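You operate a simulated robot arm through the tools that you are given. There is no shell and no other tool. Be economical: measure what you need, move in short steps, check, and stop when the job is done.

Carry out the task below with a simulated two-armed robot. There is one attempt and no reset: what you move stays moved.

Task
Clear up after painting: wipe the drips, bin the rag, fold the cloth.
Fine: the drips are on the mat; use the beige rag; it goes in the red bin and the bin lid is shut; the white cloth is folded over and pressed flat. What is to be rubbed or washed off counts as gone when no trace of it is left.

Only the result counts: the job must be done as asked and must still hold three seconds after the hand-in. Knocking over, shifting, dropping, spilling or breaking anything else fails it. Lids that push on must go on centred and level and be pressed home; caps that screw on are set level and turned clockwise until they are tight. Flat cloth is picked up by pressing the open fingertips on it (5 to 10 N) and closing them slowly along it; thin cloth reads only 2 to 8 mm in the jaws.

Robot
Two 7-joint arms with two-finger parallel grippers on one trunk, on a base that drives. Base frame: it is fixed to the floor where the robot stands at the start and does not move with it; the origin is under the middle of the robot, x ahead of it, y to its left, z up; the surface under the hand at the start is at about z = 82.4. Units: cm, rad, N and s.
The left shoulder is at the start at [6.6, 17.4, 120.9], the right one opposite. With the tool pointing down near the work surface each hand reaches from about 10 to 68 cm from the robot's upright axis, wherever it stands, measured 20 degrees to its own side. Places, roughly: beige rag (9x8x5 cm) [50, -10, 80]; bin lid [70, -10, 100]; inside of the red bin [70, 0, 80]; loose half of the white cloth [50, 30, 80]; paint drips [50, 10, 80]. Payload 3.6 kg a hand.
The TCP of each hand is the grasp point between the finger pads, 3 cm short of the fingertips. In the tool frame z runs along the fingers and y along their closing line. The gripper opens to 11 cm. The fingers are 2 cm wide and 1 cm thick; the gripper's body (4.8 by 11.2 cm) begins 5.5 cm behind the TCP.
Orientation is that of the tool frame in the base frame, as a unit quaternion [x, y, z, w]. With the fingers straight down and closing along the base's y, the tool's x points along the base's -x, its y along +y and its z along -z.

Tools
- The arms move only by the tool nudge_tool. It takes "left_rows", "right_rows" or both (then of equal length, played together; a hand with none holds still); each is a list of rows, each a list of 2 entries, a list of its own where there are three numbers: the shift along the tool's x, y, z in cm, then the turn, a rotation vector about the tool's x, y, z in rad. In form: [[[dx, dy, dz], [ax, ay, az]], ...]. A call has 1 to 8 rows; each row shifts and turns the commanded pose from where the row before left it, along the tool's axes as they then stand. "left_hand" and "right_hand" are, for a hand that has rows, the opening in per cent of the stroke, from 0 (shut) to 100 (fully open), set as the call begins (left out, the last holds). Rows are played at 5 a second. More than 5 cm and 0.15 rad between two rows, or a gripper value outside its range, and nothing of the call is played. A pose out of reach is approached as far as the arm can. The call stops where the force on the tool passes 60 N (or 10 N more than at its start, if that is more) or the arm is blocked; 0.2 s more then pass. Each finger travels about 15.3 cm/s and halts on what it meets, pressing with about 39 N; the grip force reading is that of the motor and also rises with nothing between the fingers. The clock runs only during rows and for 0.2 s after the last one: add rows that do not move to give the fingers time. It gives the time, the measured TCP pose, the force on the tool (base axes), the opening and the grip force at its end, in the units of the frame above (readings bear some noise), with the torque about the TCP (base axes, N m) and any sound that the robot's microphone picked up.
- Cameras (640 x 400 px; columns grow to the right, rows downward): "scene" is now at [15.55, 2.48, 140.46]; the picture's right is [0.28, -0.96, 0.00], its down [-0.49, -0.14, -0.86] and it looks along [0.83, 0.24, -0.51] (base axes); focal length 237 px, centre (320, 200). "left" rides on the left gripper at [7.2, -1.7, -10.3] in its tool frame; the picture's right is [0.23, 0.97, 0.00], its down [-0.76, 0.18, -0.62] and it looks along [-0.61, 0.14, 0.78] (tool axes); focal length 222 px, centre (320, 200). "right" rides on the right gripper at [7.3, 1.7, -10.3] in its tool frame; the picture's right is [-0.23, 0.97, 0.00], its down [-0.76, -0.18, -0.62] and it looks along [-0.61, -0.14, 0.78] (tool axes); focal length 222 px, centre (320, 200). There is no depth. A picture from a camera that has moved, and an enlarged one, comes with that camera's place and axes in the base frame and with its lens. The place of the scene camera against the robot may be out by one fixed shift of up to 1.8 cm in any direction.
- get_image(camera): a new picture of that camera. The clock stands still meanwhile.
- lift_body(by): slides the trunk up (or, below 0, down) by that many cm; the arms and the scene camera ride with it, the base frame stays. It gives what a move gives, with no picture.
- roll_base(legs): drives the robot by 1 to 6 legs, each [ahead, left, turn to the left] in cm, cm and rad, along the robot's own axes; the way and the turn of a leg run together, so that a leg with both is an arc; at most 150 cm and 3.142 rad a leg. The arms and the cameras ride along, it lands a little off, and it stops where it bumps. It gives what a move gives.
- head_to(pan, tilt): turns the head with the scene camera to pan (to the left, within 1.501 rad either way) and tilt (down, from -0.506 to 1.204), counted from straight ahead of the robot. It gives what a move gives.
- inspect(camera, box): a new picture of the part [left, top, right, bottom] of that camera's present view, enlarged. The clock stands still meanwhile.
- sign_off(): hands the job in; it is judged then, once.

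Work in short steps. Places have to be worked out from the pictures, the camera data and where the tool is seen: move nearer, look again, correct. Check each grasp and each placing, and mend what went wrong. You have 120 turns and 88 pictures in all, those below and enlarged ones among them. Open the grippers and draw the arms clear of the work before you hand the job in, unless the task says otherwise; then end with one line.

The tools are called after "Emit:" as a command line: name --argument value ..., lists and objects as JSON in quotes. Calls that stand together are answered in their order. nudge_tool: Moves the arms, as the interface text tells. Its arguments: {"type":"object","properties":{"left_rows":{"type":"array"},"left_hand":{"type":"number"},"right_rows":{"type":"array"},"right_hand":{"type":"number"}},"required":[]} The other tools are called the same way: lift_body (by) slides the trunk up or down; roll_base (legs) drives the base; head_to (pan, tilt) turns the head that bears the scene camera; get_image (camera) takes a picture; inspect (camera, box) takes an enlarged picture of a part of a camera's view; sign_off () hands the job in.

At the start:

```text
t: 0.0
left_ee_pos: [49.11, 32.64, 124.97]
left_orientation: [-0.001, 1.0, 0.0, 0.001]
left_force: [-0.2, 0.6, 0.2]
left_wrist_torque: [0.03, 0.0, 0.0]
left_finger_gap: 11.04
left_grasp_force: 0.1
right_ee_pos: [40.16, -9.08, 127.61]
right_orientation: [0.0, 1.0, 0.0, -0.001]
right_force: [1.5, 0.3, -0.1]
right_wrist_torque: [0.02, 0.01, 0.03]
right_finger_gap: 10.97
right_grasp_force: 0.0
trunk travel left (down, up): [-32.5, 43.8]
robot x, y, heading: [-0.2, -0.16, 0.0]
head pan, tilt: [0.279, 0.531]
```

scene: 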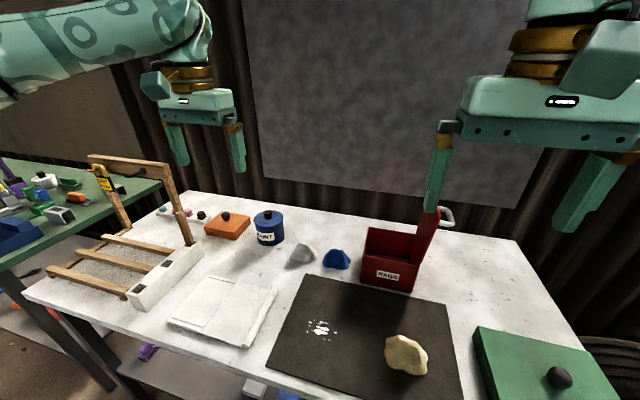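
right: 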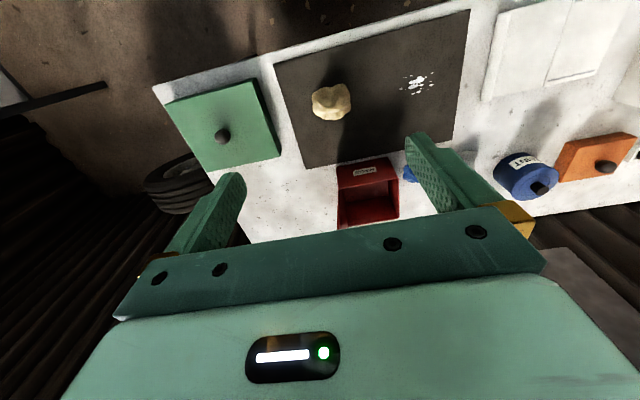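
left: 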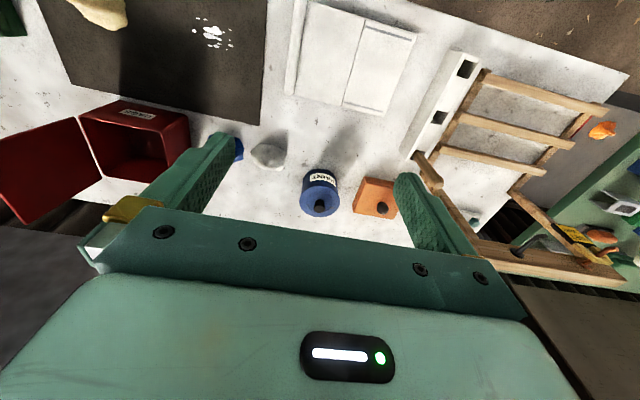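

The rag works out near (47.5, -8) and the drips near (48.8, 11.7). I'll enlarge the key areas first.

Emit:
inspect --camera "scene" --box '[150, 180, 470, 400]'

Emit:
inspect --camera "left" --box '[180, 0, 460, 175]'

Emit:
inspect --camera "right" --box '[290, 0, 640, 220]'

```text
1.82 times, centred on (310, 290) of scene
camera zoom: at [15.55, 2.48, 140.46], right [0.28, -0.96, 0.0], down [-0.49, -0.14, -0.86], along [0.83, 0.24, -0.51], focal length 432 px, centre (338, 36)
```

zoom: 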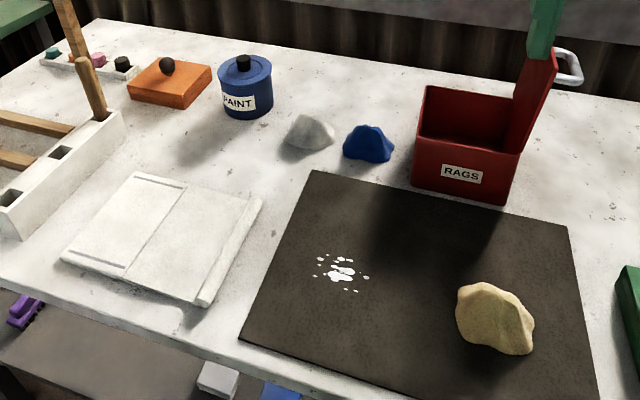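

```text
2.29 times, centred on (320, 88) of left
camera zoom: at [41.83, 30.85, 135.16], right [-0.23, 0.97, 0.0], down [0.76, 0.18, 0.62], along [0.61, 0.14, -0.78], focal length 508 px, centre (320, 457)
```

zoom: 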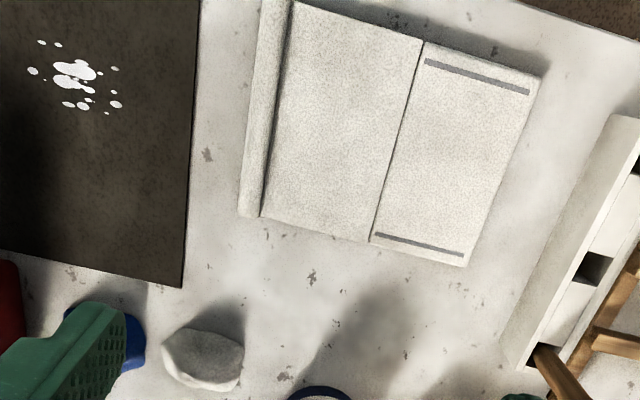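

```text
1.82 times, centred on (465, 110) of right
camera zoom: at [32.93, -7.51, 138.05], right [0.23, 0.97, 0.0], down [0.76, -0.18, 0.62], along [0.61, -0.14, -0.78], focal length 404 px, centre (56, 364)
```

zoom: 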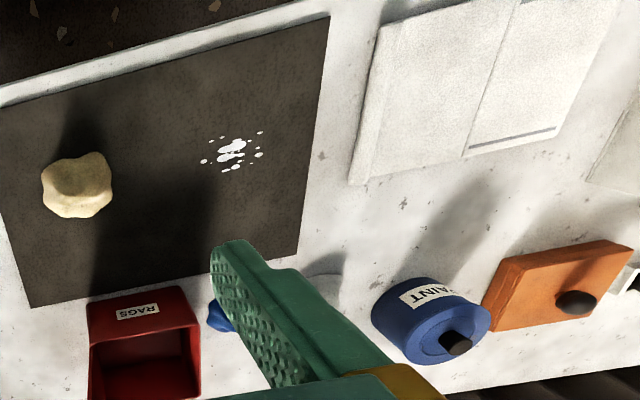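

The white cloth spans about x 39.5–55 and y 27–49. Its crease is at y≈38.5, and the loose half has a raised lip at y≈27. I'll lower the open right hand above the rag to check its position.

Emit:
nudge_tool --right_rows '[[[-1.0, 0.15, 4], [0, 0, 0]], [[-1.0, 0.15, 4], [0, 0, 0]], [[-1.0, 0.15, 4], [0, 0, 0]], [[-1.0, 0.15, 4], [0, 0, 0]], [[-1.0, 0.15, 4], [0, 0, 0]], [[-1.0, 0.15, 4], [0, 0, 0]], [[-1.0, 0.15, 4], [0, 0, 0]]]' --right_hand 100

Emit:
get_image --camera "right"

Emit:
get_image --camera "scene"

```text
t: 1.6
left_ee_pos: [49.2, 32.55, 124.81]
left_orientation: [-0.002, 1.0, 0.0, 0.0]
left_force: [0.5, 0.3, 0.5]
left_wrist_torque: [0.0, 0.0, -0.01]
left_finger_gap: 10.99
left_grasp_force: 0.1
right_ee_pos: [47.22, -8.0, 99.62]
right_orientation: [0.0, 1.0, 0.0, -0.001]
right_force: [0.8, -0.6, -0.3]
right_wrist_torque: [-0.02, 0.03, -0.01]
right_finger_gap: 11.0
right_grasp_force: 0.0
trunk travel left (down, up): [-32.5, 43.8]
robot x, y, heading: [-0.22, -0.04, -0.001]
head pan, tilt: [0.279, 0.531]
```

```text
81 pictures are left
camera right: at [40.01, -6.47, 109.97], right [0.23, 0.97, 0.0], down [0.76, -0.18, 0.62], along [0.61, -0.14, -0.78], focal length 222 px, centre (320, 200)
```

right: 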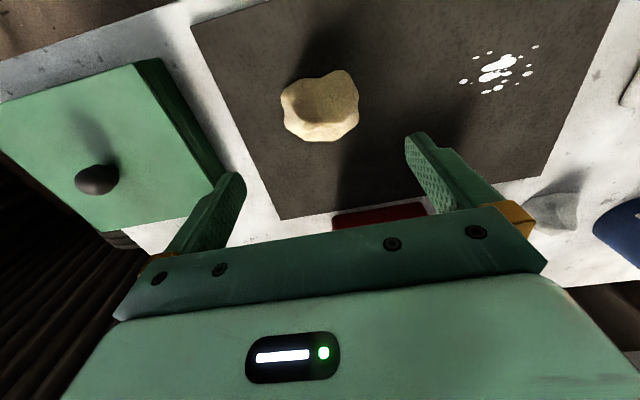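

```text
80 pictures are left
camera scene: at [15.62, 2.48, 140.45], right [0.28, -0.96, 0.0], down [-0.49, -0.14, -0.86], along [0.83, 0.24, -0.51], focal length 237 px, centre (320, 200)
```

scene: 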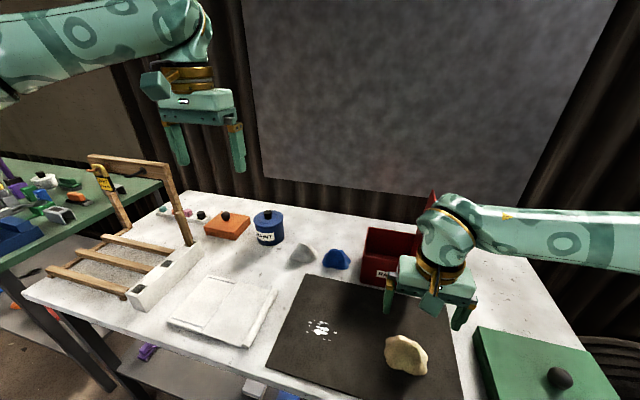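

The rag sits centred under the hand at about (47, -8). I'll go down to TCP z≈86.8, which leaves the fingertips above the mat, and then close.

Emit:
nudge_tool --right_rows '[[[0, 0, 4], [0, 0, 0]], [[0, 0, 4], [0, 0, 0]], [[0, 0, 3], [0, 0, 0]], [[0, 0, 1.8], [0, 0, 0]]]'

Emit:
nudge_tool --right_rows '[[[0, 0, 0], [0, 0, 0]], [[0, 0, 0], [0, 0, 0]], [[0, 0, 0], [0, 0, 0]], [[0, 0, 0], [0, 0, 0]]]' --right_hand 30

Emit:
get_image --camera "right"

```text
t: 2.6
left_ee_pos: [49.12, 32.66, 125.0]
left_orientation: [0.0, 1.0, 0.0, 0.001]
left_force: [0.0, 0.1, 0.4]
left_wrist_torque: [0.04, 0.01, -0.01]
left_finger_gap: 11.02
left_grasp_force: 0.0
right_ee_pos: [47.1, -7.92, 86.82]
right_orientation: [0.0, 1.0, 0.0, -0.001]
right_force: [-0.9, -0.1, 0.3]
right_wrist_torque: [-0.02, -0.02, -0.02]
right_finger_gap: 11.03
right_grasp_force: 0.0
trunk travel left (down, up): [-32.5, 43.8]
robot x, y, heading: [-0.13, -0.04, 0.004]
head pan, tilt: [0.279, 0.531]
```

```text
t: 3.6
left_ee_pos: [49.04, 32.67, 125.04]
left_orientation: [-0.001, 1.0, 0.0, 0.001]
left_force: [0.6, 1.3, 0.6]
left_wrist_torque: [-0.01, -0.02, 0.0]
left_finger_gap: 11.02
left_grasp_force: 0.1
right_ee_pos: [47.0, -7.85, 87.1]
right_orientation: [0.0, 1.0, 0.001, 0.002]
right_force: [6.3, -2.5, 28.0]
right_wrist_torque: [0.14, -0.14, -0.11]
right_finger_gap: 5.36
right_grasp_force: 38.7
trunk travel left (down, up): [-32.5, 43.8]
robot x, y, heading: [-0.35, 0.03, -0.002]
head pan, tilt: [0.279, 0.531]
```

```text
79 pictures are left
camera right: at [39.83, -6.37, 97.45], right [0.23, 0.97, 0.0], down [0.76, -0.18, 0.63], along [0.61, -0.14, -0.78], focal length 222 px, centre (320, 200)
```

right: 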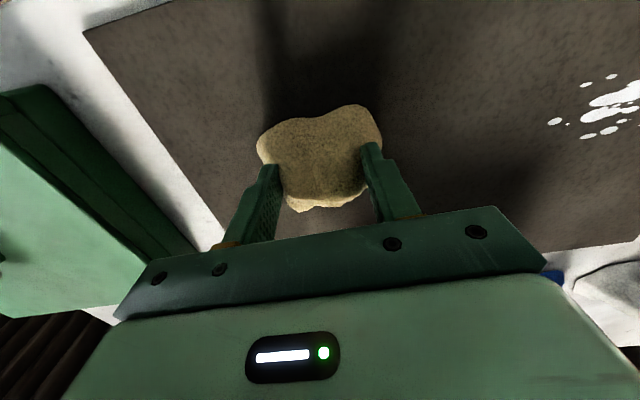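

The rag is gripped (gap 5.4, 38.7 N). I'll lift it a little and check that it holds.

Emit:
nudge_tool --right_rows '[[[0, 0, -2], [0, 0, 0]], [[0, 0, -2], [0, 0, 0]], [[0, 0, 0], [0, 0, 0]]]'

Emit:
get_image --camera "right"

Emit:
inspect --camera "scene" --box '[260, 240, 500, 400]'

```text
t: 4.4
left_ee_pos: [49.08, 32.63, 124.98]
left_orientation: [-0.001, 1.0, 0.0, 0.0]
left_force: [-1.0, -0.5, -0.4]
left_wrist_torque: [0.01, 0.0, 0.02]
left_finger_gap: 11.03
left_grasp_force: 0.0
right_ee_pos: [47.07, -7.92, 90.83]
right_orientation: [-0.001, 1.0, 0.0, -0.001]
right_force: [-0.1, 0.2, -1.1]
right_wrist_torque: [-0.02, 0.03, 0.01]
right_finger_gap: 5.32
right_grasp_force: 39.4
trunk travel left (down, up): [-32.5, 43.8]
robot x, y, heading: [-0.38, 0.02, -0.004]
head pan, tilt: [0.279, 0.531]
```

```text
78 pictures are left
camera right: at [39.92, -6.43, 101.2], right [0.23, 0.97, 0.0], down [0.76, -0.18, 0.62], along [0.6, -0.14, -0.78], focal length 222 px, centre (320, 200)
```

right: 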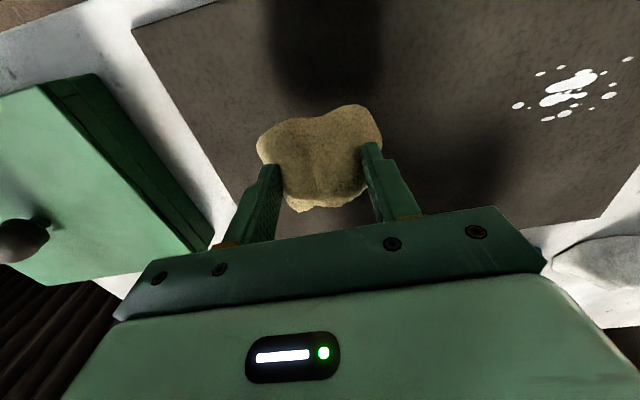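

```text
2.50 times, centred on (380, 320) of scene
camera zoom: at [15.58, 2.47, 140.45], right [0.28, -0.96, 0.0], down [-0.49, -0.14, -0.86], along [0.83, 0.24, -0.51], focal length 594 px, centre (170, -100)
```

zoom: 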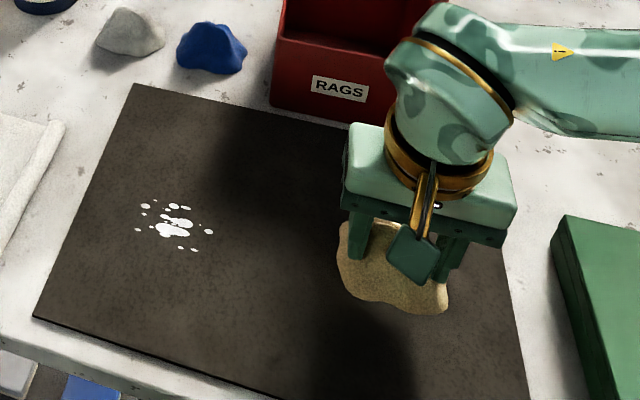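

The rag is securely held. I'll move beside the drips at about (48, 5) and lower until there is a light contact.

Emit:
nudge_tool --right_rows '[[[-0.3, 4.3, 0], [0, 0, 0]], [[-0.3, 4.3, 0], [0, 0, 0]], [[-0.3, 4.3, 0], [0, 0, 0]], [[0, 0, 1.7], [0, 0, 0]], [[0, 0, 1.7], [0, 0, 0]]]'

Emit:
nudge_tool --right_rows '[[[0, 0, 0.3], [0, 0, 0]], [[0, 0, 0], [0, 0, 0]]]'

```text
t: 5.6
left_ee_pos: [49.1, 32.77, 124.91]
left_orientation: [-0.001, 1.0, 0.0, 0.001]
left_force: [-0.5, 0.1, 0.1]
left_wrist_torque: [-0.01, 0.03, -0.01]
left_finger_gap: 11.02
left_grasp_force: 0.1
right_ee_pos: [48.12, 5.03, 87.46]
right_orientation: [0.0, 1.0, 0.0, 0.0]
right_force: [0.2, 0.0, -0.4]
right_wrist_torque: [0.0, 0.02, 0.01]
right_finger_gap: 5.36
right_grasp_force: 40.0
trunk travel left (down, up): [-32.5, 43.8]
robot x, y, heading: [-0.05, -0.19, 0.003]
head pan, tilt: [0.279, 0.531]
```

```text
t: 6.2
left_ee_pos: [49.17, 32.63, 124.87]
left_orientation: [-0.001, 1.0, 0.001, 0.001]
left_force: [-0.3, -0.4, -0.4]
left_wrist_torque: [-0.03, 0.01, -0.04]
left_finger_gap: 10.99
left_grasp_force: 0.2
right_ee_pos: [48.02, 5.04, 87.19]
right_orientation: [0.0, 1.0, 0.0, -0.001]
right_force: [-0.6, 0.3, -0.5]
right_wrist_torque: [0.01, -0.04, 0.01]
right_finger_gap: 5.31
right_grasp_force: 39.0
trunk travel left (down, up): [-32.5, 43.8]
robot x, y, heading: [0.44, -0.22, 0.003]
head pan, tilt: [0.279, 0.531]
```

There is no contact yet, so I'll keep lowering in small steps.

Emit:
nudge_tool --right_rows '[[[0, 0, 0.25], [0, 0, 0]], [[0, 0, 0], [0, 0, 0]]]'

Emit:
nudge_tool --right_rows '[[[0, 0, 0.25], [0, 0, 0]], [[0, 0, 0], [0, 0, 0]]]'

```text
t: 6.8
left_ee_pos: [49.02, 32.57, 125.06]
left_orientation: [-0.001, 1.0, 0.0, 0.001]
left_force: [0.7, 0.3, -0.4]
left_wrist_torque: [-0.02, 0.01, 0.02]
left_finger_gap: 11.01
left_grasp_force: 0.0
right_ee_pos: [48.08, 4.92, 87.13]
right_orientation: [-0.001, 1.0, 0.001, 0.001]
right_force: [-0.3, -0.6, 17.1]
right_wrist_torque: [-0.38, -0.26, -0.13]
right_finger_gap: 5.35
right_grasp_force: 39.0
trunk travel left (down, up): [-32.5, 43.8]
robot x, y, heading: [-0.21, -0.16, 0.0]
head pan, tilt: [0.279, 0.531]
```

```text
t: 7.4
left_ee_pos: [48.76, 32.6, 125.11]
left_orientation: [0.0, 1.0, 0.0, 0.002]
left_force: [-0.5, -1.1, -0.1]
left_wrist_torque: [0.02, -0.01, -0.04]
left_finger_gap: 10.98
left_grasp_force: 0.1
right_ee_pos: [48.05, 4.95, 87.09]
right_orientation: [0.0, 1.0, 0.001, 0.003]
right_force: [6.5, -0.5, 50.8]
right_wrist_torque: [-0.5, 0.52, -0.13]
right_finger_gap: 5.34
right_grasp_force: 38.9
trunk travel left (down, up): [-32.5, 43.8]
robot x, y, heading: [0.16, 0.06, -0.006]
head pan, tilt: [0.279, 0.531]
```

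17 N is enough and 50 N is too much, so I'll back off 0.25 cm and make a first stroke along +y across the drips.

Emit:
nudge_tool --right_rows '[[[0, 0, -0.27], [0, 0, 0]], [[0, 2.4, 0], [0, 0, 0]], [[0, 2.4, 0], [0, 0, 0]], [[0, 2.4, 0], [0, 0, 0]], [[0, 2.4, 0], [0, 0, 0]], [[0, 2.4, 0], [0, 0, 0]]]'

Emit:
nudge_tool --right_rows '[[[0, -2.4, 0], [0, 0, 0]], [[0, -2.4, 0], [0, 0, 0]], [[0, -2.4, 0], [0, 0, 0]], [[0, -2.4, 0], [0, 0, 0]], [[0, -2.4, 0], [0, 0, 0]]]'

Emit:
inspect --camera "scene" --box '[260, 240, 500, 400]'

Emit:
get_image --camera "right"

```text
t: 8.8
left_ee_pos: [48.8, 32.64, 125.07]
left_orientation: [-0.002, 1.0, 0.0, 0.002]
left_force: [-0.2, -0.3, 0.0]
left_wrist_torque: [-0.01, 0.02, 0.01]
left_finger_gap: 11.03
left_grasp_force: 0.1
right_ee_pos: [47.64, 14.72, 87.13]
right_orientation: [-0.003, 1.0, 0.001, -0.001]
right_force: [-3.8, 0.9, 22.3]
right_wrist_torque: [-0.36, -0.2, -0.02]
right_finger_gap: 5.35
right_grasp_force: 39.3
right hand out of reach, approached as far as the arm can: row 6
trunk travel left (down, up): [-32.5, 43.8]
robot x, y, heading: [0.12, -0.07, 0.002]
head pan, tilt: [0.279, 0.531]
```

```text
t: 10.0
left_ee_pos: [48.92, 32.73, 124.87]
left_orientation: [-0.001, 1.0, -0.001, 0.002]
left_force: [0.1, -0.5, 0.2]
left_wrist_torque: [0.03, 0.0, 0.01]
left_finger_gap: 10.98
left_grasp_force: 0.0
right_ee_pos: [47.91, 2.76, 87.05]
right_orientation: [-0.001, 1.0, 0.002, 0.001]
right_force: [-0.4, 17.3, 26.0]
right_wrist_torque: [0.48, -0.04, 0.1]
right_finger_gap: 5.32
right_grasp_force: 39.0
trunk travel left (down, up): [-32.5, 43.8]
robot x, y, heading: [-0.16, -0.15, 0.001]
head pan, tilt: [0.279, 0.531]
```

```text
2.50 times, centred on (380, 320) of scene
camera zoom: at [15.34, 2.69, 140.49], right [0.28, -0.96, 0.0], down [-0.49, -0.14, -0.86], along [0.83, 0.24, -0.51], focal length 594 px, centre (170, -100)
```

zoom: 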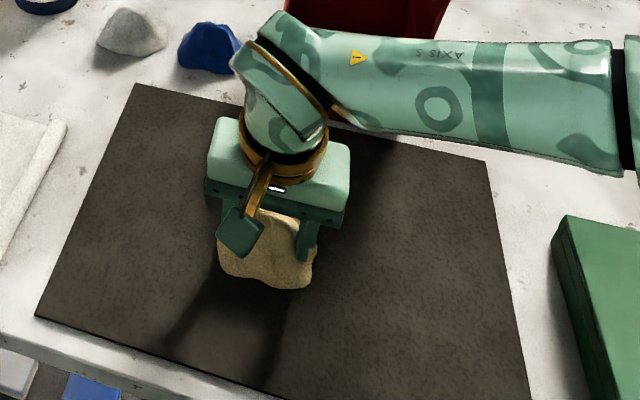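

```text
75 pictures are left
camera right: at [40.57, 4.24, 97.43], right [0.23, 0.97, 0.0], down [0.76, -0.18, 0.62], along [0.61, -0.14, -0.78], focal length 222 px, centre (320, 200)
```

right: 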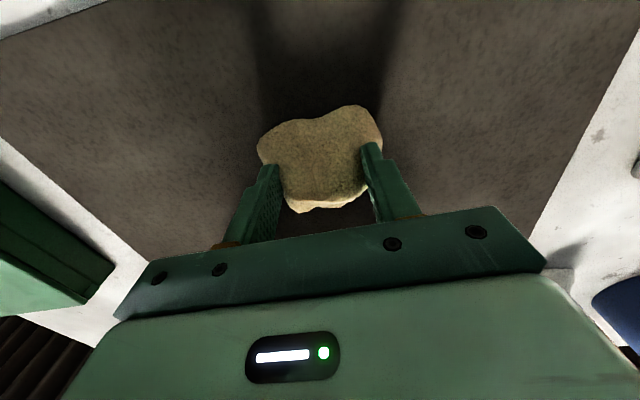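

The drips look gone and the mat hasn't shifted. I'll lift the rag and look closely for any faint residue.

Emit:
nudge_tool --right_rows '[[[0, -1, -4], [0, 0, 0]], [[0, -3, -4], [0, 0, 0]], [[0, -3, -4], [0, 0, 0]]]'

Emit:
inspect --camera "scene" --box '[270, 280, 390, 370]'

Emit:
inspect --camera "right" --box '[400, 0, 640, 180]'

```text
t: 10.8
left_ee_pos: [49.05, 32.48, 125.07]
left_orientation: [-0.001, 1.0, 0.0, 0.001]
left_force: [0.1, -1.1, 0.4]
left_wrist_torque: [0.0, 0.02, 0.03]
left_finger_gap: 10.99
left_grasp_force: 0.0
right_ee_pos: [47.85, -4.71, 98.8]
right_orientation: [0.001, 1.0, 0.001, 0.0]
right_force: [0.5, 0.5, 0.3]
right_wrist_torque: [0.03, 0.03, 0.01]
right_finger_gap: 5.35
right_grasp_force: 39.7
trunk travel left (down, up): [-32.5, 43.8]
robot x, y, heading: [0.18, 0.16, -0.003]
head pan, tilt: [0.279, 0.531]
```

```text
4.44 times, centred on (330, 325) of scene
camera zoom: at [15.51, 2.37, 140.46], right [0.28, -0.96, 0.0], down [-0.49, -0.14, -0.86], along [0.83, 0.24, -0.51], focal length 1055 px, centre (276, -356)
```

zoom: 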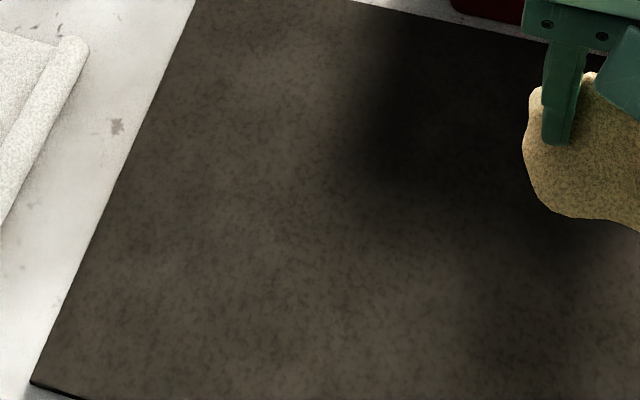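

```text
2.22 times, centred on (520, 90) of right
camera zoom: at [40.66, -3.14, 109.16], right [0.23, 0.97, 0.0], down [0.76, -0.18, 0.62], along [0.61, -0.14, -0.78], focal length 494 px, centre (-124, 444)
```

zoom: 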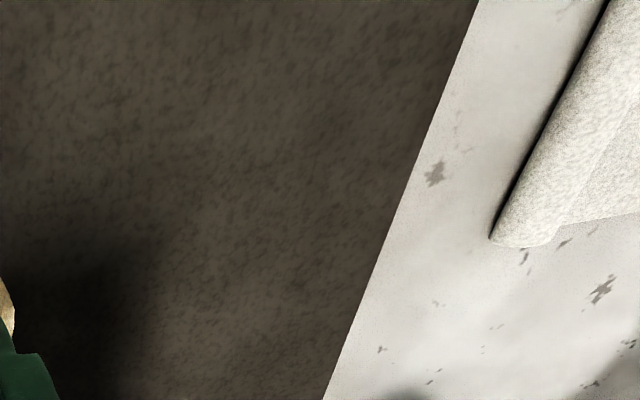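

The mat is clean. The bin spans about x 66–80 and y -10–4.5 with its rim near z 93. The lid hinges on its -y side, so I'll raise the hand and drive ahead to reach it.

Emit:
nudge_tool --right_rows '[[[0, 1, -4], [0, 0, 0]], [[0, 1, -4], [0, 0, 0]], [[0, 1, -4], [0, 0, 0]], [[0, 0, -4], [0, 0, 0]]]'

Emit:
roll_base --legs '[[12, 0, 0]]'

Emit:
head_to --pan -0.05 --tilt 0.65

Emit:
get_image --camera "scene"

Emit:
get_image --camera "right"

Emit:
get_image --camera "left"

```text
t: 11.8
left_ee_pos: [49.1, 32.63, 124.92]
left_orientation: [-0.001, 1.0, 0.0, 0.0]
left_force: [-0.1, -0.4, 0.1]
left_wrist_torque: [0.01, -0.03, 0.02]
left_finger_gap: 11.01
left_grasp_force: 0.0
right_ee_pos: [47.83, -1.57, 114.9]
right_orientation: [-0.001, 1.0, 0.0, -0.002]
right_force: [-0.2, -0.9, 0.3]
right_wrist_torque: [0.01, -0.03, -0.01]
right_finger_gap: 5.34
right_grasp_force: 39.5
trunk travel left (down, up): [-32.5, 43.8]
robot x, y, heading: [0.06, -0.19, -0.001]
head pan, tilt: [0.279, 0.531]
```

```text
t: 13.0
left_ee_pos: [61.31, 32.58, 124.93]
left_orientation: [-0.001, 1.0, 0.0, 0.001]
left_force: [-0.2, 0.5, -0.1]
left_wrist_torque: [0.03, 0.04, 0.0]
left_finger_gap: 10.98
left_grasp_force: 0.0
right_ee_pos: [60.02, -1.65, 114.78]
right_orientation: [0.0, 1.0, 0.001, -0.001]
right_force: [-0.4, 1.3, -0.6]
right_wrist_torque: [-0.03, 0.02, 0.05]
right_finger_gap: 5.32
right_grasp_force: 38.8
trunk travel left (down, up): [-32.5, 43.8]
robot x, y, heading: [11.97, -0.03, -0.004]
head pan, tilt: [0.279, 0.531]
```

```text
t: 13.9
left_ee_pos: [61.22, 32.66, 125.04]
left_orientation: [0.001, 1.0, 0.0, 0.0]
left_force: [0.4, 0.1, 0.2]
left_wrist_torque: [-0.01, 0.0, 0.0]
left_finger_gap: 11.01
left_grasp_force: 0.1
right_ee_pos: [59.93, -1.64, 114.86]
right_orientation: [0.0, 1.0, 0.001, -0.001]
right_force: [0.6, 0.8, -1.3]
right_wrist_torque: [-0.01, 0.03, 0.02]
right_finger_gap: 5.35
right_grasp_force: 38.7
trunk travel left (down, up): [-32.5, 43.8]
robot x, y, heading: [12.06, 0.04, -0.001]
head pan, tilt: [-0.051, 0.649]
```

```text
72 pictures are left
camera scene: at [27.62, -0.45, 139.42], right [-0.05, -1.0, 0.0], down [-0.6, 0.03, -0.8], along [0.8, -0.04, -0.6], focal length 237 px, centre (320, 200)
```

scene: 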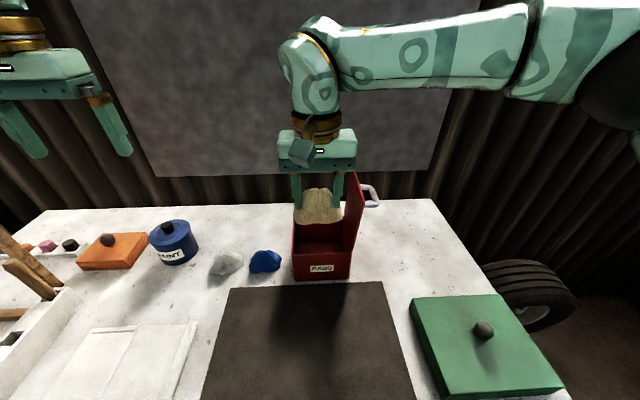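

```text
71 pictures are left
camera right: at [52.78, -0.07, 125.24], right [0.23, 0.97, 0.0], down [0.76, -0.18, 0.62], along [0.61, -0.14, -0.78], focal length 222 px, centre (320, 200)
```

right: 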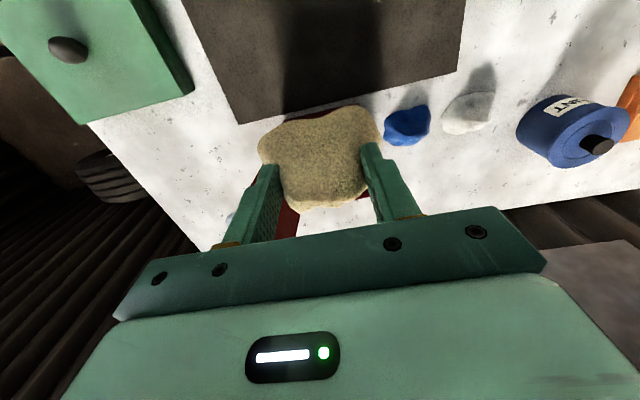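

```text
70 pictures are left
camera left: at [53.94, 30.81, 135.18], right [-0.23, 0.97, 0.0], down [0.76, 0.18, 0.62], along [0.61, 0.14, -0.78], focal length 222 px, centre (320, 200)
```

left: 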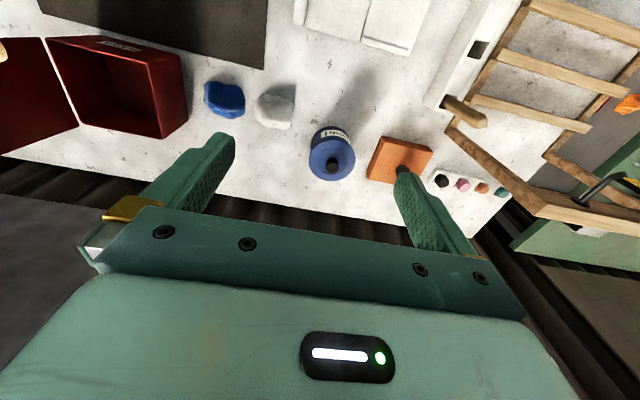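

The bin spans x 65.5–79 and y -10–4.4. The lid stands nearly upright at y≈-11…-13 up to z≈109. I'll move the rag over the bin at (74, -2) and lower it partway.

Emit:
nudge_tool --right_rows '[[[-3.5, 0, 0], [0, 0, 0]], [[-3.5, 0, 0], [0, 0, 0]], [[-3.5, 0, 0], [0, 0, 0]], [[-3.5, 0, 0], [0, 0, 0]], [[0, 0, 4], [0, 0, 0]], [[0, 0, 4], [0, 0, 0]], [[0, 0, 3], [0, 0, 0]]]'

Emit:
get_image --camera "scene"

Emit:
get_image --camera "left"

```text
t: 15.5
left_ee_pos: [61.29, 32.51, 124.89]
left_orientation: [0.0, 1.0, 0.0, 0.0]
left_force: [0.2, -0.6, -0.3]
left_wrist_torque: [-0.02, -0.02, 0.0]
left_finger_gap: 11.02
left_grasp_force: 0.0
right_ee_pos: [70.9, -1.84, 102.32]
right_orientation: [0.0, 1.0, 0.001, 0.0]
right_force: [0.9, -0.9, -0.8]
right_wrist_torque: [0.02, -0.01, -0.02]
right_finger_gap: 5.32
right_grasp_force: 39.2
right hand out of reach, approached as far as the arm can: row 4
trunk travel left (down, up): [-32.5, 43.8]
robot x, y, heading: [11.94, -0.17, -0.003]
head pan, tilt: [-0.051, 0.649]
```

```text
69 pictures are left
camera scene: at [27.71, -0.47, 139.4], right [-0.05, -1.0, 0.0], down [-0.6, 0.03, -0.8], along [0.79, -0.04, -0.61], focal length 237 px, centre (320, 200)
```

scene: 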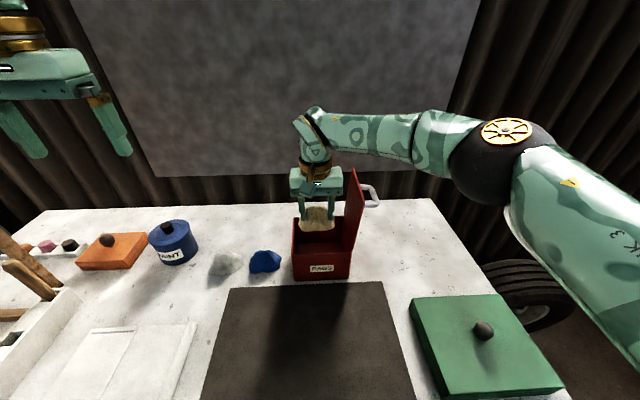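

```text
68 pictures are left
camera left: at [54.03, 30.8, 135.14], right [-0.23, 0.97, 0.0], down [0.76, 0.18, 0.62], along [0.61, 0.14, -0.78], focal length 222 px, centre (320, 200)
```

left: 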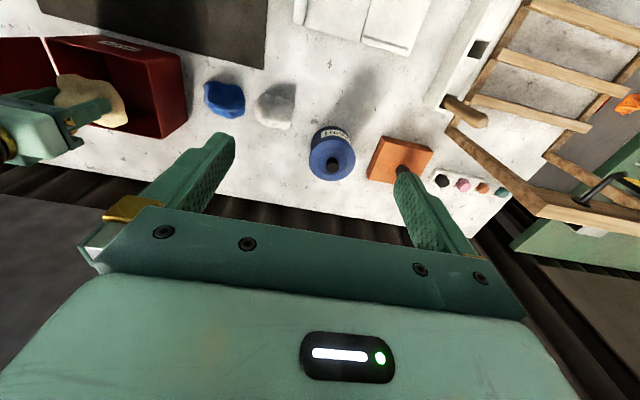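

The reach is short by about 3 cm. The rag clears the rim, so I'll drive 4 cm ahead as I am and then lower.

Emit:
roll_base --legs '[[4, 0, 0]]'

Emit:
nudge_tool --right_rows '[[[0, -0.3, 3], [0, 0, 0]], [[0, -0.3, 2.2], [0, 0, 0]], [[0, 0, 0], [0, 0, 0]]]'

Emit:
get_image --camera "left"

Emit:
inspect --camera "scene" --box '[240, 130, 440, 290]'

```text
t: 16.3
left_ee_pos: [65.18, 32.64, 124.99]
left_orientation: [-0.001, 1.0, 0.0, 0.0]
left_force: [-0.2, -0.2, -1.5]
left_wrist_torque: [0.02, 0.03, 0.01]
left_finger_gap: 11.0
left_grasp_force: 0.1
right_ee_pos: [74.92, -1.81, 102.48]
right_orientation: [-0.001, 1.0, 0.0, -0.001]
right_force: [0.2, 0.1, -1.3]
right_wrist_torque: [-0.03, 0.02, -0.02]
right_finger_gap: 5.35
right_grasp_force: 39.0
trunk travel left (down, up): [-32.5, 43.8]
robot x, y, heading: [16.5, 0.0, 0.003]
head pan, tilt: [-0.051, 0.649]
```

```text
t: 17.1
left_ee_pos: [64.87, 32.68, 125.1]
left_orientation: [0.0, 1.0, 0.0, 0.002]
left_force: [0.4, 0.0, -0.8]
left_wrist_torque: [0.02, 0.0, -0.03]
left_finger_gap: 11.0
left_grasp_force: 0.1
right_ee_pos: [74.72, -2.21, 97.59]
right_orientation: [0.0, 1.0, 0.0, 0.003]
right_force: [-0.2, 3.2, 28.9]
right_wrist_torque: [-0.25, -1.31, 0.08]
right_finger_gap: 5.33
right_grasp_force: 38.8
trunk travel left (down, up): [-32.5, 43.8]
robot x, y, heading: [16.12, 0.02, -0.0]
head pan, tilt: [-0.051, 0.649]
```

```text
67 pictures are left
camera left: at [57.6, 30.89, 135.31], right [-0.23, 0.97, 0.0], down [0.76, 0.18, 0.63], along [0.61, 0.14, -0.78], focal length 222 px, centre (320, 200)
```

left: 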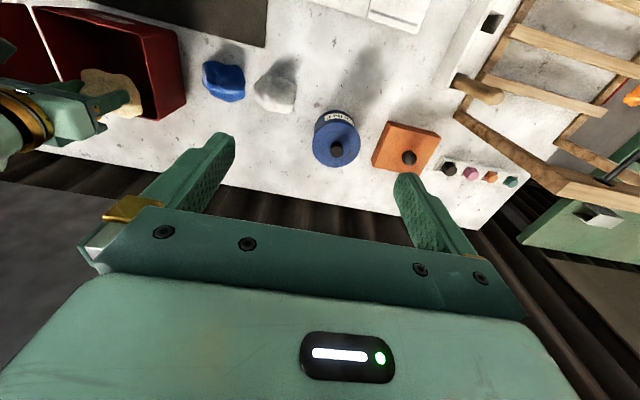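

```text
2.50 times, centred on (340, 210) of scene
camera zoom: at [31.31, -0.41, 139.5], right [-0.05, -1.0, 0.0], down [-0.6, 0.03, -0.8], along [0.8, -0.04, -0.6], focal length 594 px, centre (270, 175)
```

zoom: 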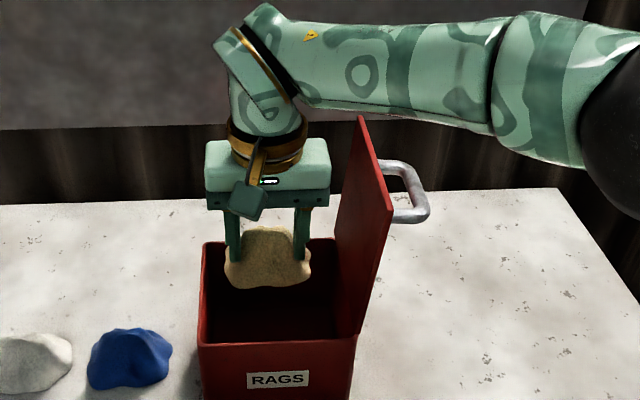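

The force (29 N up, 4.5 cm ahead of the TCP) shows the rag is resting on the far rim. I'll go up and back 2.7 cm, then down again.

Emit:
nudge_tool --right_rows '[[[0, 0, -2], [0, 0, 0]], [[2.7, 0.2, 0], [0, 0, 0]], [[0, 0, 2], [0, 0, 0]], [[0, 0, 0], [0, 0, 0]]]'

Emit:
inspect --camera "scene" --box '[240, 130, 440, 290]'

```text
t: 18.1
left_ee_pos: [65.12, 32.56, 124.98]
left_orientation: [0.0, 1.0, 0.001, 0.0]
left_force: [-0.2, -0.1, 0.3]
left_wrist_torque: [-0.01, -0.03, -0.02]
left_finger_gap: 10.98
left_grasp_force: 0.0
right_ee_pos: [72.15, -2.25, 97.25]
right_orientation: [0.0, 1.0, 0.0, 0.0]
right_force: [0.4, 1.2, -0.7]
right_wrist_torque: [0.02, 0.02, -0.01]
right_finger_gap: 5.32
right_grasp_force: 39.4
trunk travel left (down, up): [-32.5, 43.8]
robot x, y, heading: [16.13, -0.34, -0.001]
head pan, tilt: [-0.051, 0.649]
```

```text
2.50 times, centred on (340, 210) of scene
camera zoom: at [31.55, -0.48, 139.42], right [-0.05, -1.0, 0.0], down [-0.6, 0.03, -0.8], along [0.8, -0.04, -0.6], focal length 594 px, centre (270, 175)
```

zoom: 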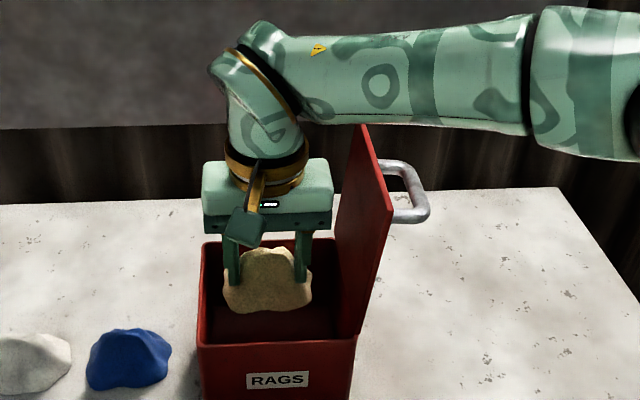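

The rag hangs free in the opening. I'll lower it a bit more and release it gently.

Emit:
nudge_tool --right_rows '[[[0, 0, 2.2], [0, 0, 0]], [[0, 0, 0], [0, 0, 0]]]'

Emit:
nudge_tool --right_rows '[[[0, 0, 0], [0, 0, 0]], [[0, 0, 0], [0, 0, 0]], [[0, 0, 0], [0, 0, 0]], [[0, 0, 0], [0, 0, 0]]]' --right_hand 72

Emit:
nudge_tool --right_rows '[[[0, 0, -4], [0, 0, 0]], [[0, 0, -4], [0, 0, 0]], [[0, 0, -4], [0, 0, 0]], [[0, 0, -4], [0, 0, 0]]]'

Emit:
inspect --camera "scene" --box '[240, 130, 440, 290]'

Emit:
get_image --camera "right"

```text
t: 18.7
left_ee_pos: [65.15, 32.61, 125.01]
left_orientation: [-0.001, 1.0, 0.0, 0.001]
left_force: [0.2, 0.2, -0.1]
left_wrist_torque: [-0.02, -0.01, 0.03]
left_finger_gap: 11.02
left_grasp_force: 0.0
right_ee_pos: [72.22, -2.16, 95.06]
right_orientation: [0.0, 1.0, 0.0, 0.001]
right_force: [0.8, 0.7, -0.1]
right_wrist_torque: [0.01, 0.0, 0.02]
right_finger_gap: 5.32
right_grasp_force: 39.0
trunk travel left (down, up): [-32.5, 43.8]
robot x, y, heading: [15.92, -0.09, -0.001]
head pan, tilt: [-0.051, 0.649]
```

```text
t: 19.7
left_ee_pos: [65.12, 32.59, 124.89]
left_orientation: [0.0, 1.0, -0.001, 0.001]
left_force: [-0.6, 0.6, 0.6]
left_wrist_torque: [0.01, -0.04, -0.01]
left_finger_gap: 11.02
left_grasp_force: 0.0
right_ee_pos: [72.24, -2.28, 95.07]
right_orientation: [0.0, 1.0, 0.0, -0.001]
right_force: [0.4, 0.9, -0.5]
right_wrist_torque: [-0.01, 0.02, 0.01]
right_finger_gap: 7.93
right_grasp_force: 0.0
trunk travel left (down, up): [-32.5, 43.8]
robot x, y, heading: [15.98, -0.06, 0.001]
head pan, tilt: [-0.051, 0.649]
```

```text
t: 20.7
left_ee_pos: [65.08, 32.51, 124.87]
left_orientation: [-0.001, 1.0, 0.001, 0.001]
left_force: [0.2, -1.0, 0.2]
left_wrist_torque: [-0.03, 0.0, 0.04]
left_finger_gap: 11.02
left_grasp_force: 0.0
right_ee_pos: [71.96, -2.21, 110.99]
right_orientation: [0.0, 1.0, 0.0, 0.0]
right_force: [0.3, 0.9, -0.6]
right_wrist_torque: [-0.02, -0.01, 0.02]
right_finger_gap: 7.88
right_grasp_force: 0.1
trunk travel left (down, up): [-32.5, 43.8]
robot x, y, heading: [16.42, 0.07, -0.004]
head pan, tilt: [-0.051, 0.649]
```

```text
2.50 times, centred on (340, 210) of scene
camera zoom: at [31.56, -0.44, 139.42], right [-0.05, -1.0, 0.0], down [-0.6, 0.03, -0.8], along [0.8, -0.04, -0.6], focal length 594 px, centre (270, 175)
```

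zoom: 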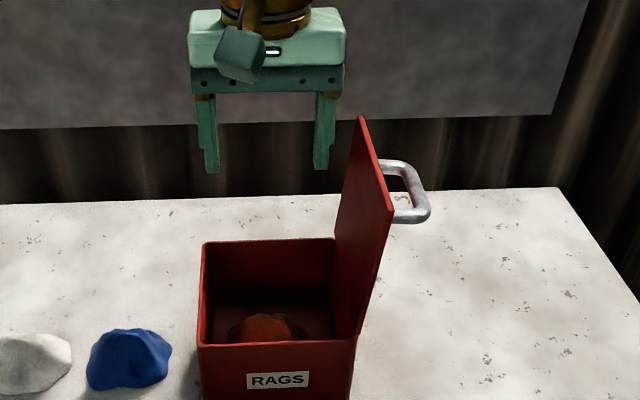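

```text
63 pictures are left
camera right: at [64.79, -0.64, 121.42], right [0.23, 0.97, 0.0], down [0.76, -0.18, 0.62], along [0.61, -0.14, -0.78], focal length 222 px, centre (320, 200)
```

right: 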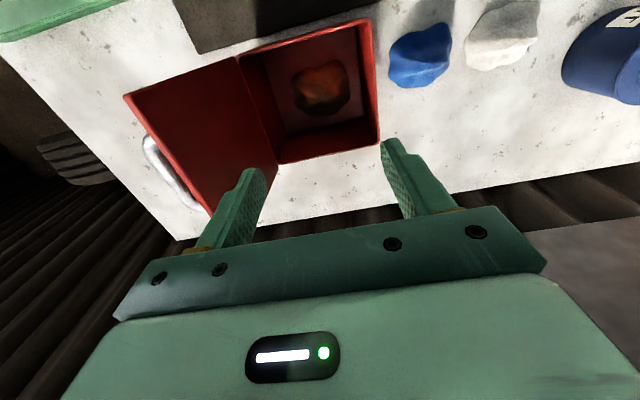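

The rag is in the bin. The lid stands just past upright, with its handle bar near (69–75, -15.5, 105). I'll shut the fingers, pass over the lid and come down outside it.

Emit:
nudge_tool --right_rows '[[[0, 0, -4], [0, 0, 0]], [[0, 0, -4], [0, 0, 0]], [[0, -4.4, 0], [0, 0, 0]], [[0, -4.4, 0], [0, 0, 0]], [[0, -4.4, 0], [0, 0, 0]], [[0, -4.4, 0], [0, 0, 0]], [[0, -4.4, 0], [0, 0, 0]]]' --right_hand 0

Emit:
get_image --camera "right"

Emit:
get_image --camera "scene"

```text
t: 22.3
left_ee_pos: [65.32, 32.46, 124.93]
left_orientation: [-0.001, 1.0, 0.0, 0.001]
left_force: [0.9, -0.3, -0.7]
left_wrist_torque: [-0.02, 0.03, -0.02]
left_finger_gap: 11.01
left_grasp_force: 0.1
right_ee_pos: [71.34, -15.93, 118.58]
right_orientation: [0.0, 1.0, 0.001, -0.001]
right_force: [0.9, 0.2, 0.5]
right_wrist_torque: [0.01, -0.01, 0.01]
right_finger_gap: 0.01
right_grasp_force: 38.2
right hand out of reach, approached as far as the arm can: row 5, 6, 7
trunk travel left (down, up): [-32.5, 43.8]
robot x, y, heading: [16.32, 0.06, 0.005]
head pan, tilt: [-0.051, 0.649]
```

```text
62 pictures are left
camera right: at [64.06, -14.38, 128.84], right [0.23, 0.97, 0.0], down [0.76, -0.18, 0.62], along [0.61, -0.14, -0.78], focal length 222 px, centre (320, 200)
```

right: 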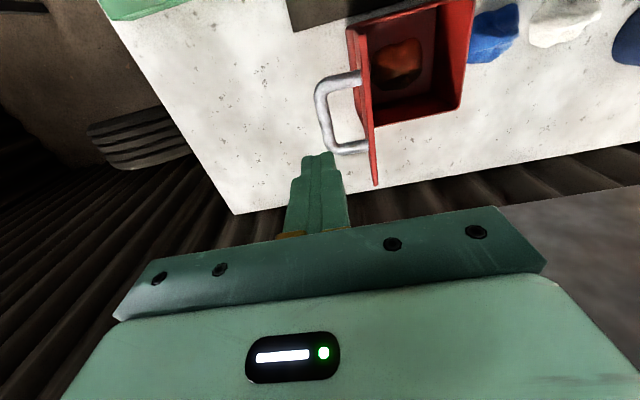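

```text
61 pictures are left
camera scene: at [31.63, -0.46, 139.41], right [-0.05, -1.0, 0.0], down [-0.6, 0.03, -0.8], along [0.8, -0.04, -0.6], focal length 237 px, centre (320, 200)
```

scene: 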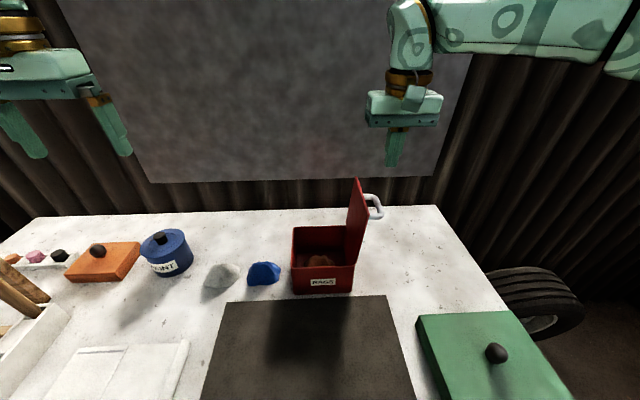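

The arm is at its reach limit at this height. I'll raise the trunk 10 cm to level the shoulder with the wrist, then continue outward and down.

Emit:
lift_body --by 10

Emit:
nudge_tool --right_rows '[[[0, 0, 4], [0, 0, 0]], [[0, 0, 4], [0, 0, 0]], [[0, -3.5, 0], [0, 0, 0]], [[0, -3.5, 0], [0, 0, 0]]]'

```text
t: 23.7
left_ee_pos: [65.16, 32.57, 134.75]
left_orientation: [-0.001, 1.0, 0.001, 0.001]
left_force: [0.4, 0.2, -1.1]
left_wrist_torque: [0.01, 0.01, 0.02]
left_finger_gap: 10.99
left_grasp_force: 0.1
right_ee_pos: [69.08, -15.92, 131.61]
right_orientation: [0.001, 1.0, 0.0, 0.031]
right_force: [0.0, -0.7, -0.1]
right_wrist_torque: [-0.02, 0.0, 0.0]
right_finger_gap: 0.04
right_grasp_force: 37.5
trunk travel left (down, up): [-42.5, 33.8]
robot x, y, heading: [15.84, -0.34, 0.003]
head pan, tilt: [-0.051, 0.649]
```

```text
t: 24.7
left_ee_pos: [65.21, 32.42, 135.01]
left_orientation: [-0.001, 1.0, -0.001, 0.001]
left_force: [0.4, 0.8, 0.1]
left_wrist_torque: [0.04, -0.02, -0.05]
left_finger_gap: 10.99
left_grasp_force: 0.0
right_ee_pos: [69.4, -23.1, 123.55]
right_orientation: [0.001, 1.0, 0.001, 0.032]
right_force: [0.2, -1.0, 0.0]
right_wrist_torque: [-0.01, -0.01, -0.01]
right_finger_gap: 0.01
right_grasp_force: 37.4
trunk travel left (down, up): [-42.5, 33.8]
robot x, y, heading: [15.93, -0.05, 0.003]
head pan, tilt: [-0.051, 0.649]
```

The hand is now outside the lid at y -23. I'll level the small tilt, shift to x≈71.5, and go down to z≈106.

Emit:
nudge_tool --right_rows '[[[-1, 0, 0], [0, 0.064, 0]], [[-1, 0, 4], [0, 0, 0]], [[0, 0, 4], [0, 0, 0]], [[0, 0, 4], [0, 0, 0]], [[0, 0, 4], [0, 0, 0]], [[0, 0, 1.7], [0, 0, 0]]]'

Emit:
get_image --camera "right"

Emit:
get_image --camera "scene"

```text
t: 26.1
left_ee_pos: [65.14, 32.59, 134.98]
left_orientation: [0.0, 1.0, 0.0, 0.001]
left_force: [-1.1, 0.0, -0.4]
left_wrist_torque: [0.0, -0.02, -0.02]
left_finger_gap: 11.0
left_grasp_force: 0.1
right_ee_pos: [71.51, -23.04, 106.08]
right_orientation: [0.001, 0.999, 0.0, 0.033]
right_force: [0.1, 0.2, -0.8]
right_wrist_torque: [0.01, -0.01, 0.0]
right_finger_gap: 0.01
right_grasp_force: 37.5
right hand out of reach, approached as far as the arm can: row 1
trunk travel left (down, up): [-42.5, 33.8]
robot x, y, heading: [16.1, -0.17, -0.002]
head pan, tilt: [-0.051, 0.649]
```

```text
60 pictures are left
camera right: at [63.76, -21.47, 115.96], right [0.23, 0.97, 0.02], down [0.72, -0.18, 0.67], along [0.66, -0.14, -0.74], focal length 222 px, centre (320, 200)
```

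right: 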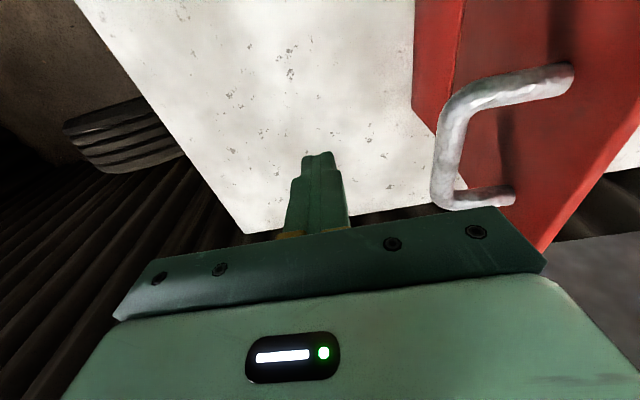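

```text
59 pictures are left
camera scene: at [28.5, -0.49, 149.53], right [-0.05, -1.0, 0.0], down [-0.6, 0.03, -0.8], along [0.8, -0.04, -0.6], focal length 237 px, centre (320, 200)
```

scene: 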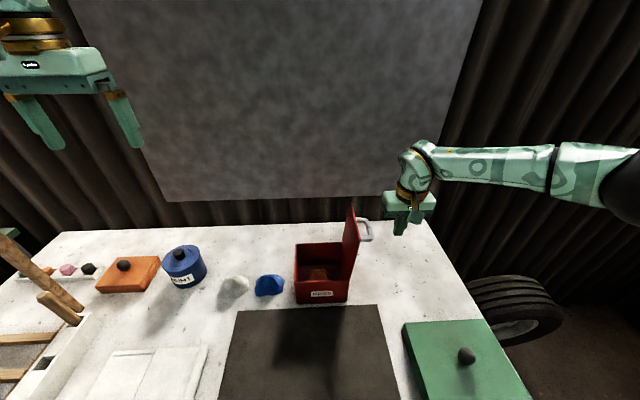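

The bar is at about y -16.2, z 106, level with my fingers. I'll push in +y in small steps.

Emit:
nudge_tool --right_rows '[[[0, 2.5, 0], [0, 0, 0]], [[0, 2, 0], [0, 0, 0]], [[0, 1.2, 0], [0, 0, 0]], [[0, 1.2, 0], [0, 0, 0]], [[0, 1.2, 0], [0, 0, 0]], [[0, 1.2, 0], [0, 0, 0]]]'

Emit:
get_image --camera "scene"

```text
t: 27.5
left_ee_pos: [64.95, 32.61, 135.15]
left_orientation: [-0.001, 1.0, 0.0, 0.002]
left_force: [-0.2, 0.2, -0.4]
left_wrist_torque: [0.02, 0.02, -0.01]
left_finger_gap: 11.01
left_grasp_force: 0.1
right_ee_pos: [71.75, -13.57, 106.56]
right_orientation: [0.001, 0.999, 0.002, 0.037]
right_force: [3.9, -7.1, 39.2]
right_wrist_torque: [0.44, 0.31, -0.09]
right_finger_gap: 0.0
right_grasp_force: 37.8
trunk travel left (down, up): [-42.5, 33.8]
robot x, y, heading: [16.21, -0.05, -0.003]
head pan, tilt: [-0.051, 0.649]
```

```text
58 pictures are left
camera scene: at [28.17, -0.45, 149.61], right [-0.05, -1.0, 0.0], down [-0.6, 0.03, -0.8], along [0.8, -0.04, -0.6], focal length 237 px, centre (320, 200)
```

scene: 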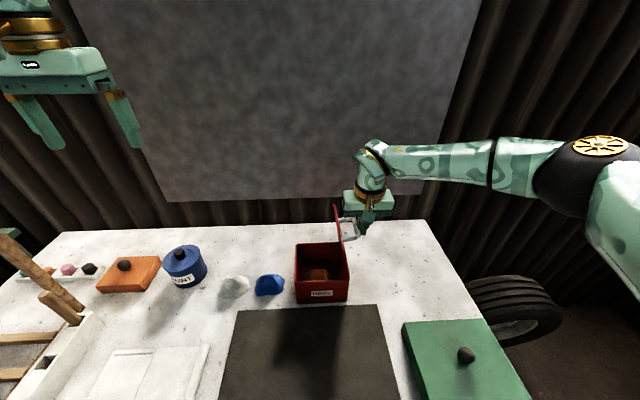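

The lid has passed vertical, but the bar is pressing up on the hand at 39 N. I'll raise the hand as I keep pushing.

Emit:
nudge_tool --right_rows '[[[0, 0, -1.2], [0, 0, 0]], [[0, 0.8, -0.3], [0, 0, 0]], [[0, 1.2, 0], [0, 0, 0]], [[0, 1.2, 0], [0, 0, 0]]]'

Emit:
inspect --camera "scene" --box '[240, 150, 440, 310]'

```text
t: 28.5
left_ee_pos: [65.19, 32.61, 134.96]
left_orientation: [0.0, 1.0, 0.0, 0.001]
left_force: [0.2, -0.6, 0.3]
left_wrist_torque: [0.03, -0.01, 0.0]
left_finger_gap: 11.01
left_grasp_force: 0.1
right_ee_pos: [71.62, -10.33, 107.63]
right_orientation: [0.0, 0.999, 0.0, 0.032]
right_force: [0.4, -0.7, 0.5]
right_wrist_torque: [0.02, 0.0, 0.02]
right_finger_gap: 0.0
right_grasp_force: 37.5
trunk travel left (down, up): [-42.5, 33.8]
robot x, y, heading: [15.92, -0.29, 0.007]
head pan, tilt: [-0.051, 0.649]
```

```text
2.50 times, centred on (340, 230) of scene
camera zoom: at [28.51, -0.43, 149.52], right [-0.05, -1.0, 0.0], down [-0.6, 0.03, -0.8], along [0.8, -0.04, -0.6], focal length 594 px, centre (270, 125)
```

zoom: 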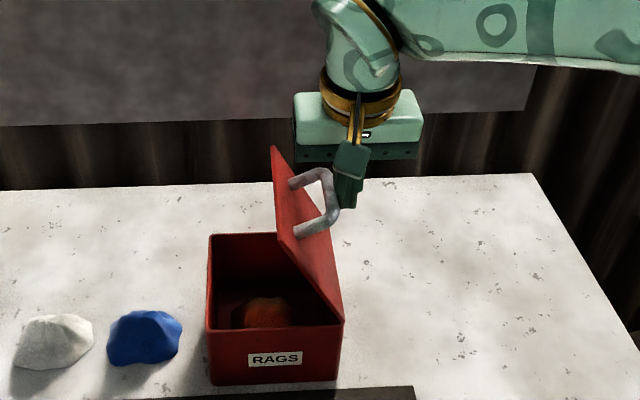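

The hinge holds the lid where it is left, so it won't slam. I'll keep pushing while coming down slightly.

Emit:
nudge_tool --right_rows '[[[0, 1.2, 0], [0, 0, 0]], [[0, 1.2, 0], [0, 0, 0]], [[0, 1.2, 0.3], [0, 0, 0]], [[0, 1.2, 0.3], [0, 0, 0]], [[0, 1.2, 0.3], [0, 0, 0]]]'

Emit:
inspect --camera "scene" --box '[240, 150, 440, 310]'

```text
t: 29.7
left_ee_pos: [65.33, 32.63, 134.86]
left_orientation: [0.0, 1.0, 0.001, 0.001]
left_force: [0.0, 0.5, 0.0]
left_wrist_torque: [0.0, 0.0, -0.03]
left_finger_gap: 11.0
left_grasp_force: 0.0
right_ee_pos: [71.7, -4.45, 106.67]
right_orientation: [0.001, 0.999, 0.0, 0.032]
right_force: [0.5, -0.3, -0.3]
right_wrist_torque: [0.02, 0.01, -0.01]
right_finger_gap: 0.02
right_grasp_force: 37.3
trunk travel left (down, up): [-42.5, 33.8]
robot x, y, heading: [15.91, -0.02, -0.001]
head pan, tilt: [-0.051, 0.649]
```

```text
2.50 times, centred on (340, 230) of scene
camera zoom: at [28.52, -0.42, 149.53], right [-0.05, -1.0, 0.0], down [-0.6, 0.03, -0.8], along [0.8, -0.04, -0.6], focal length 594 px, centre (270, 125)
```

zoom: 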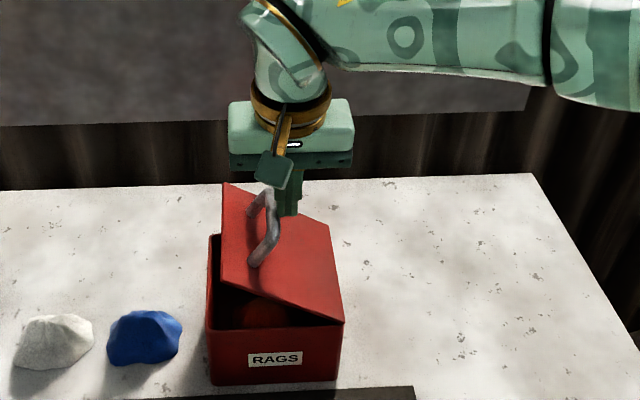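

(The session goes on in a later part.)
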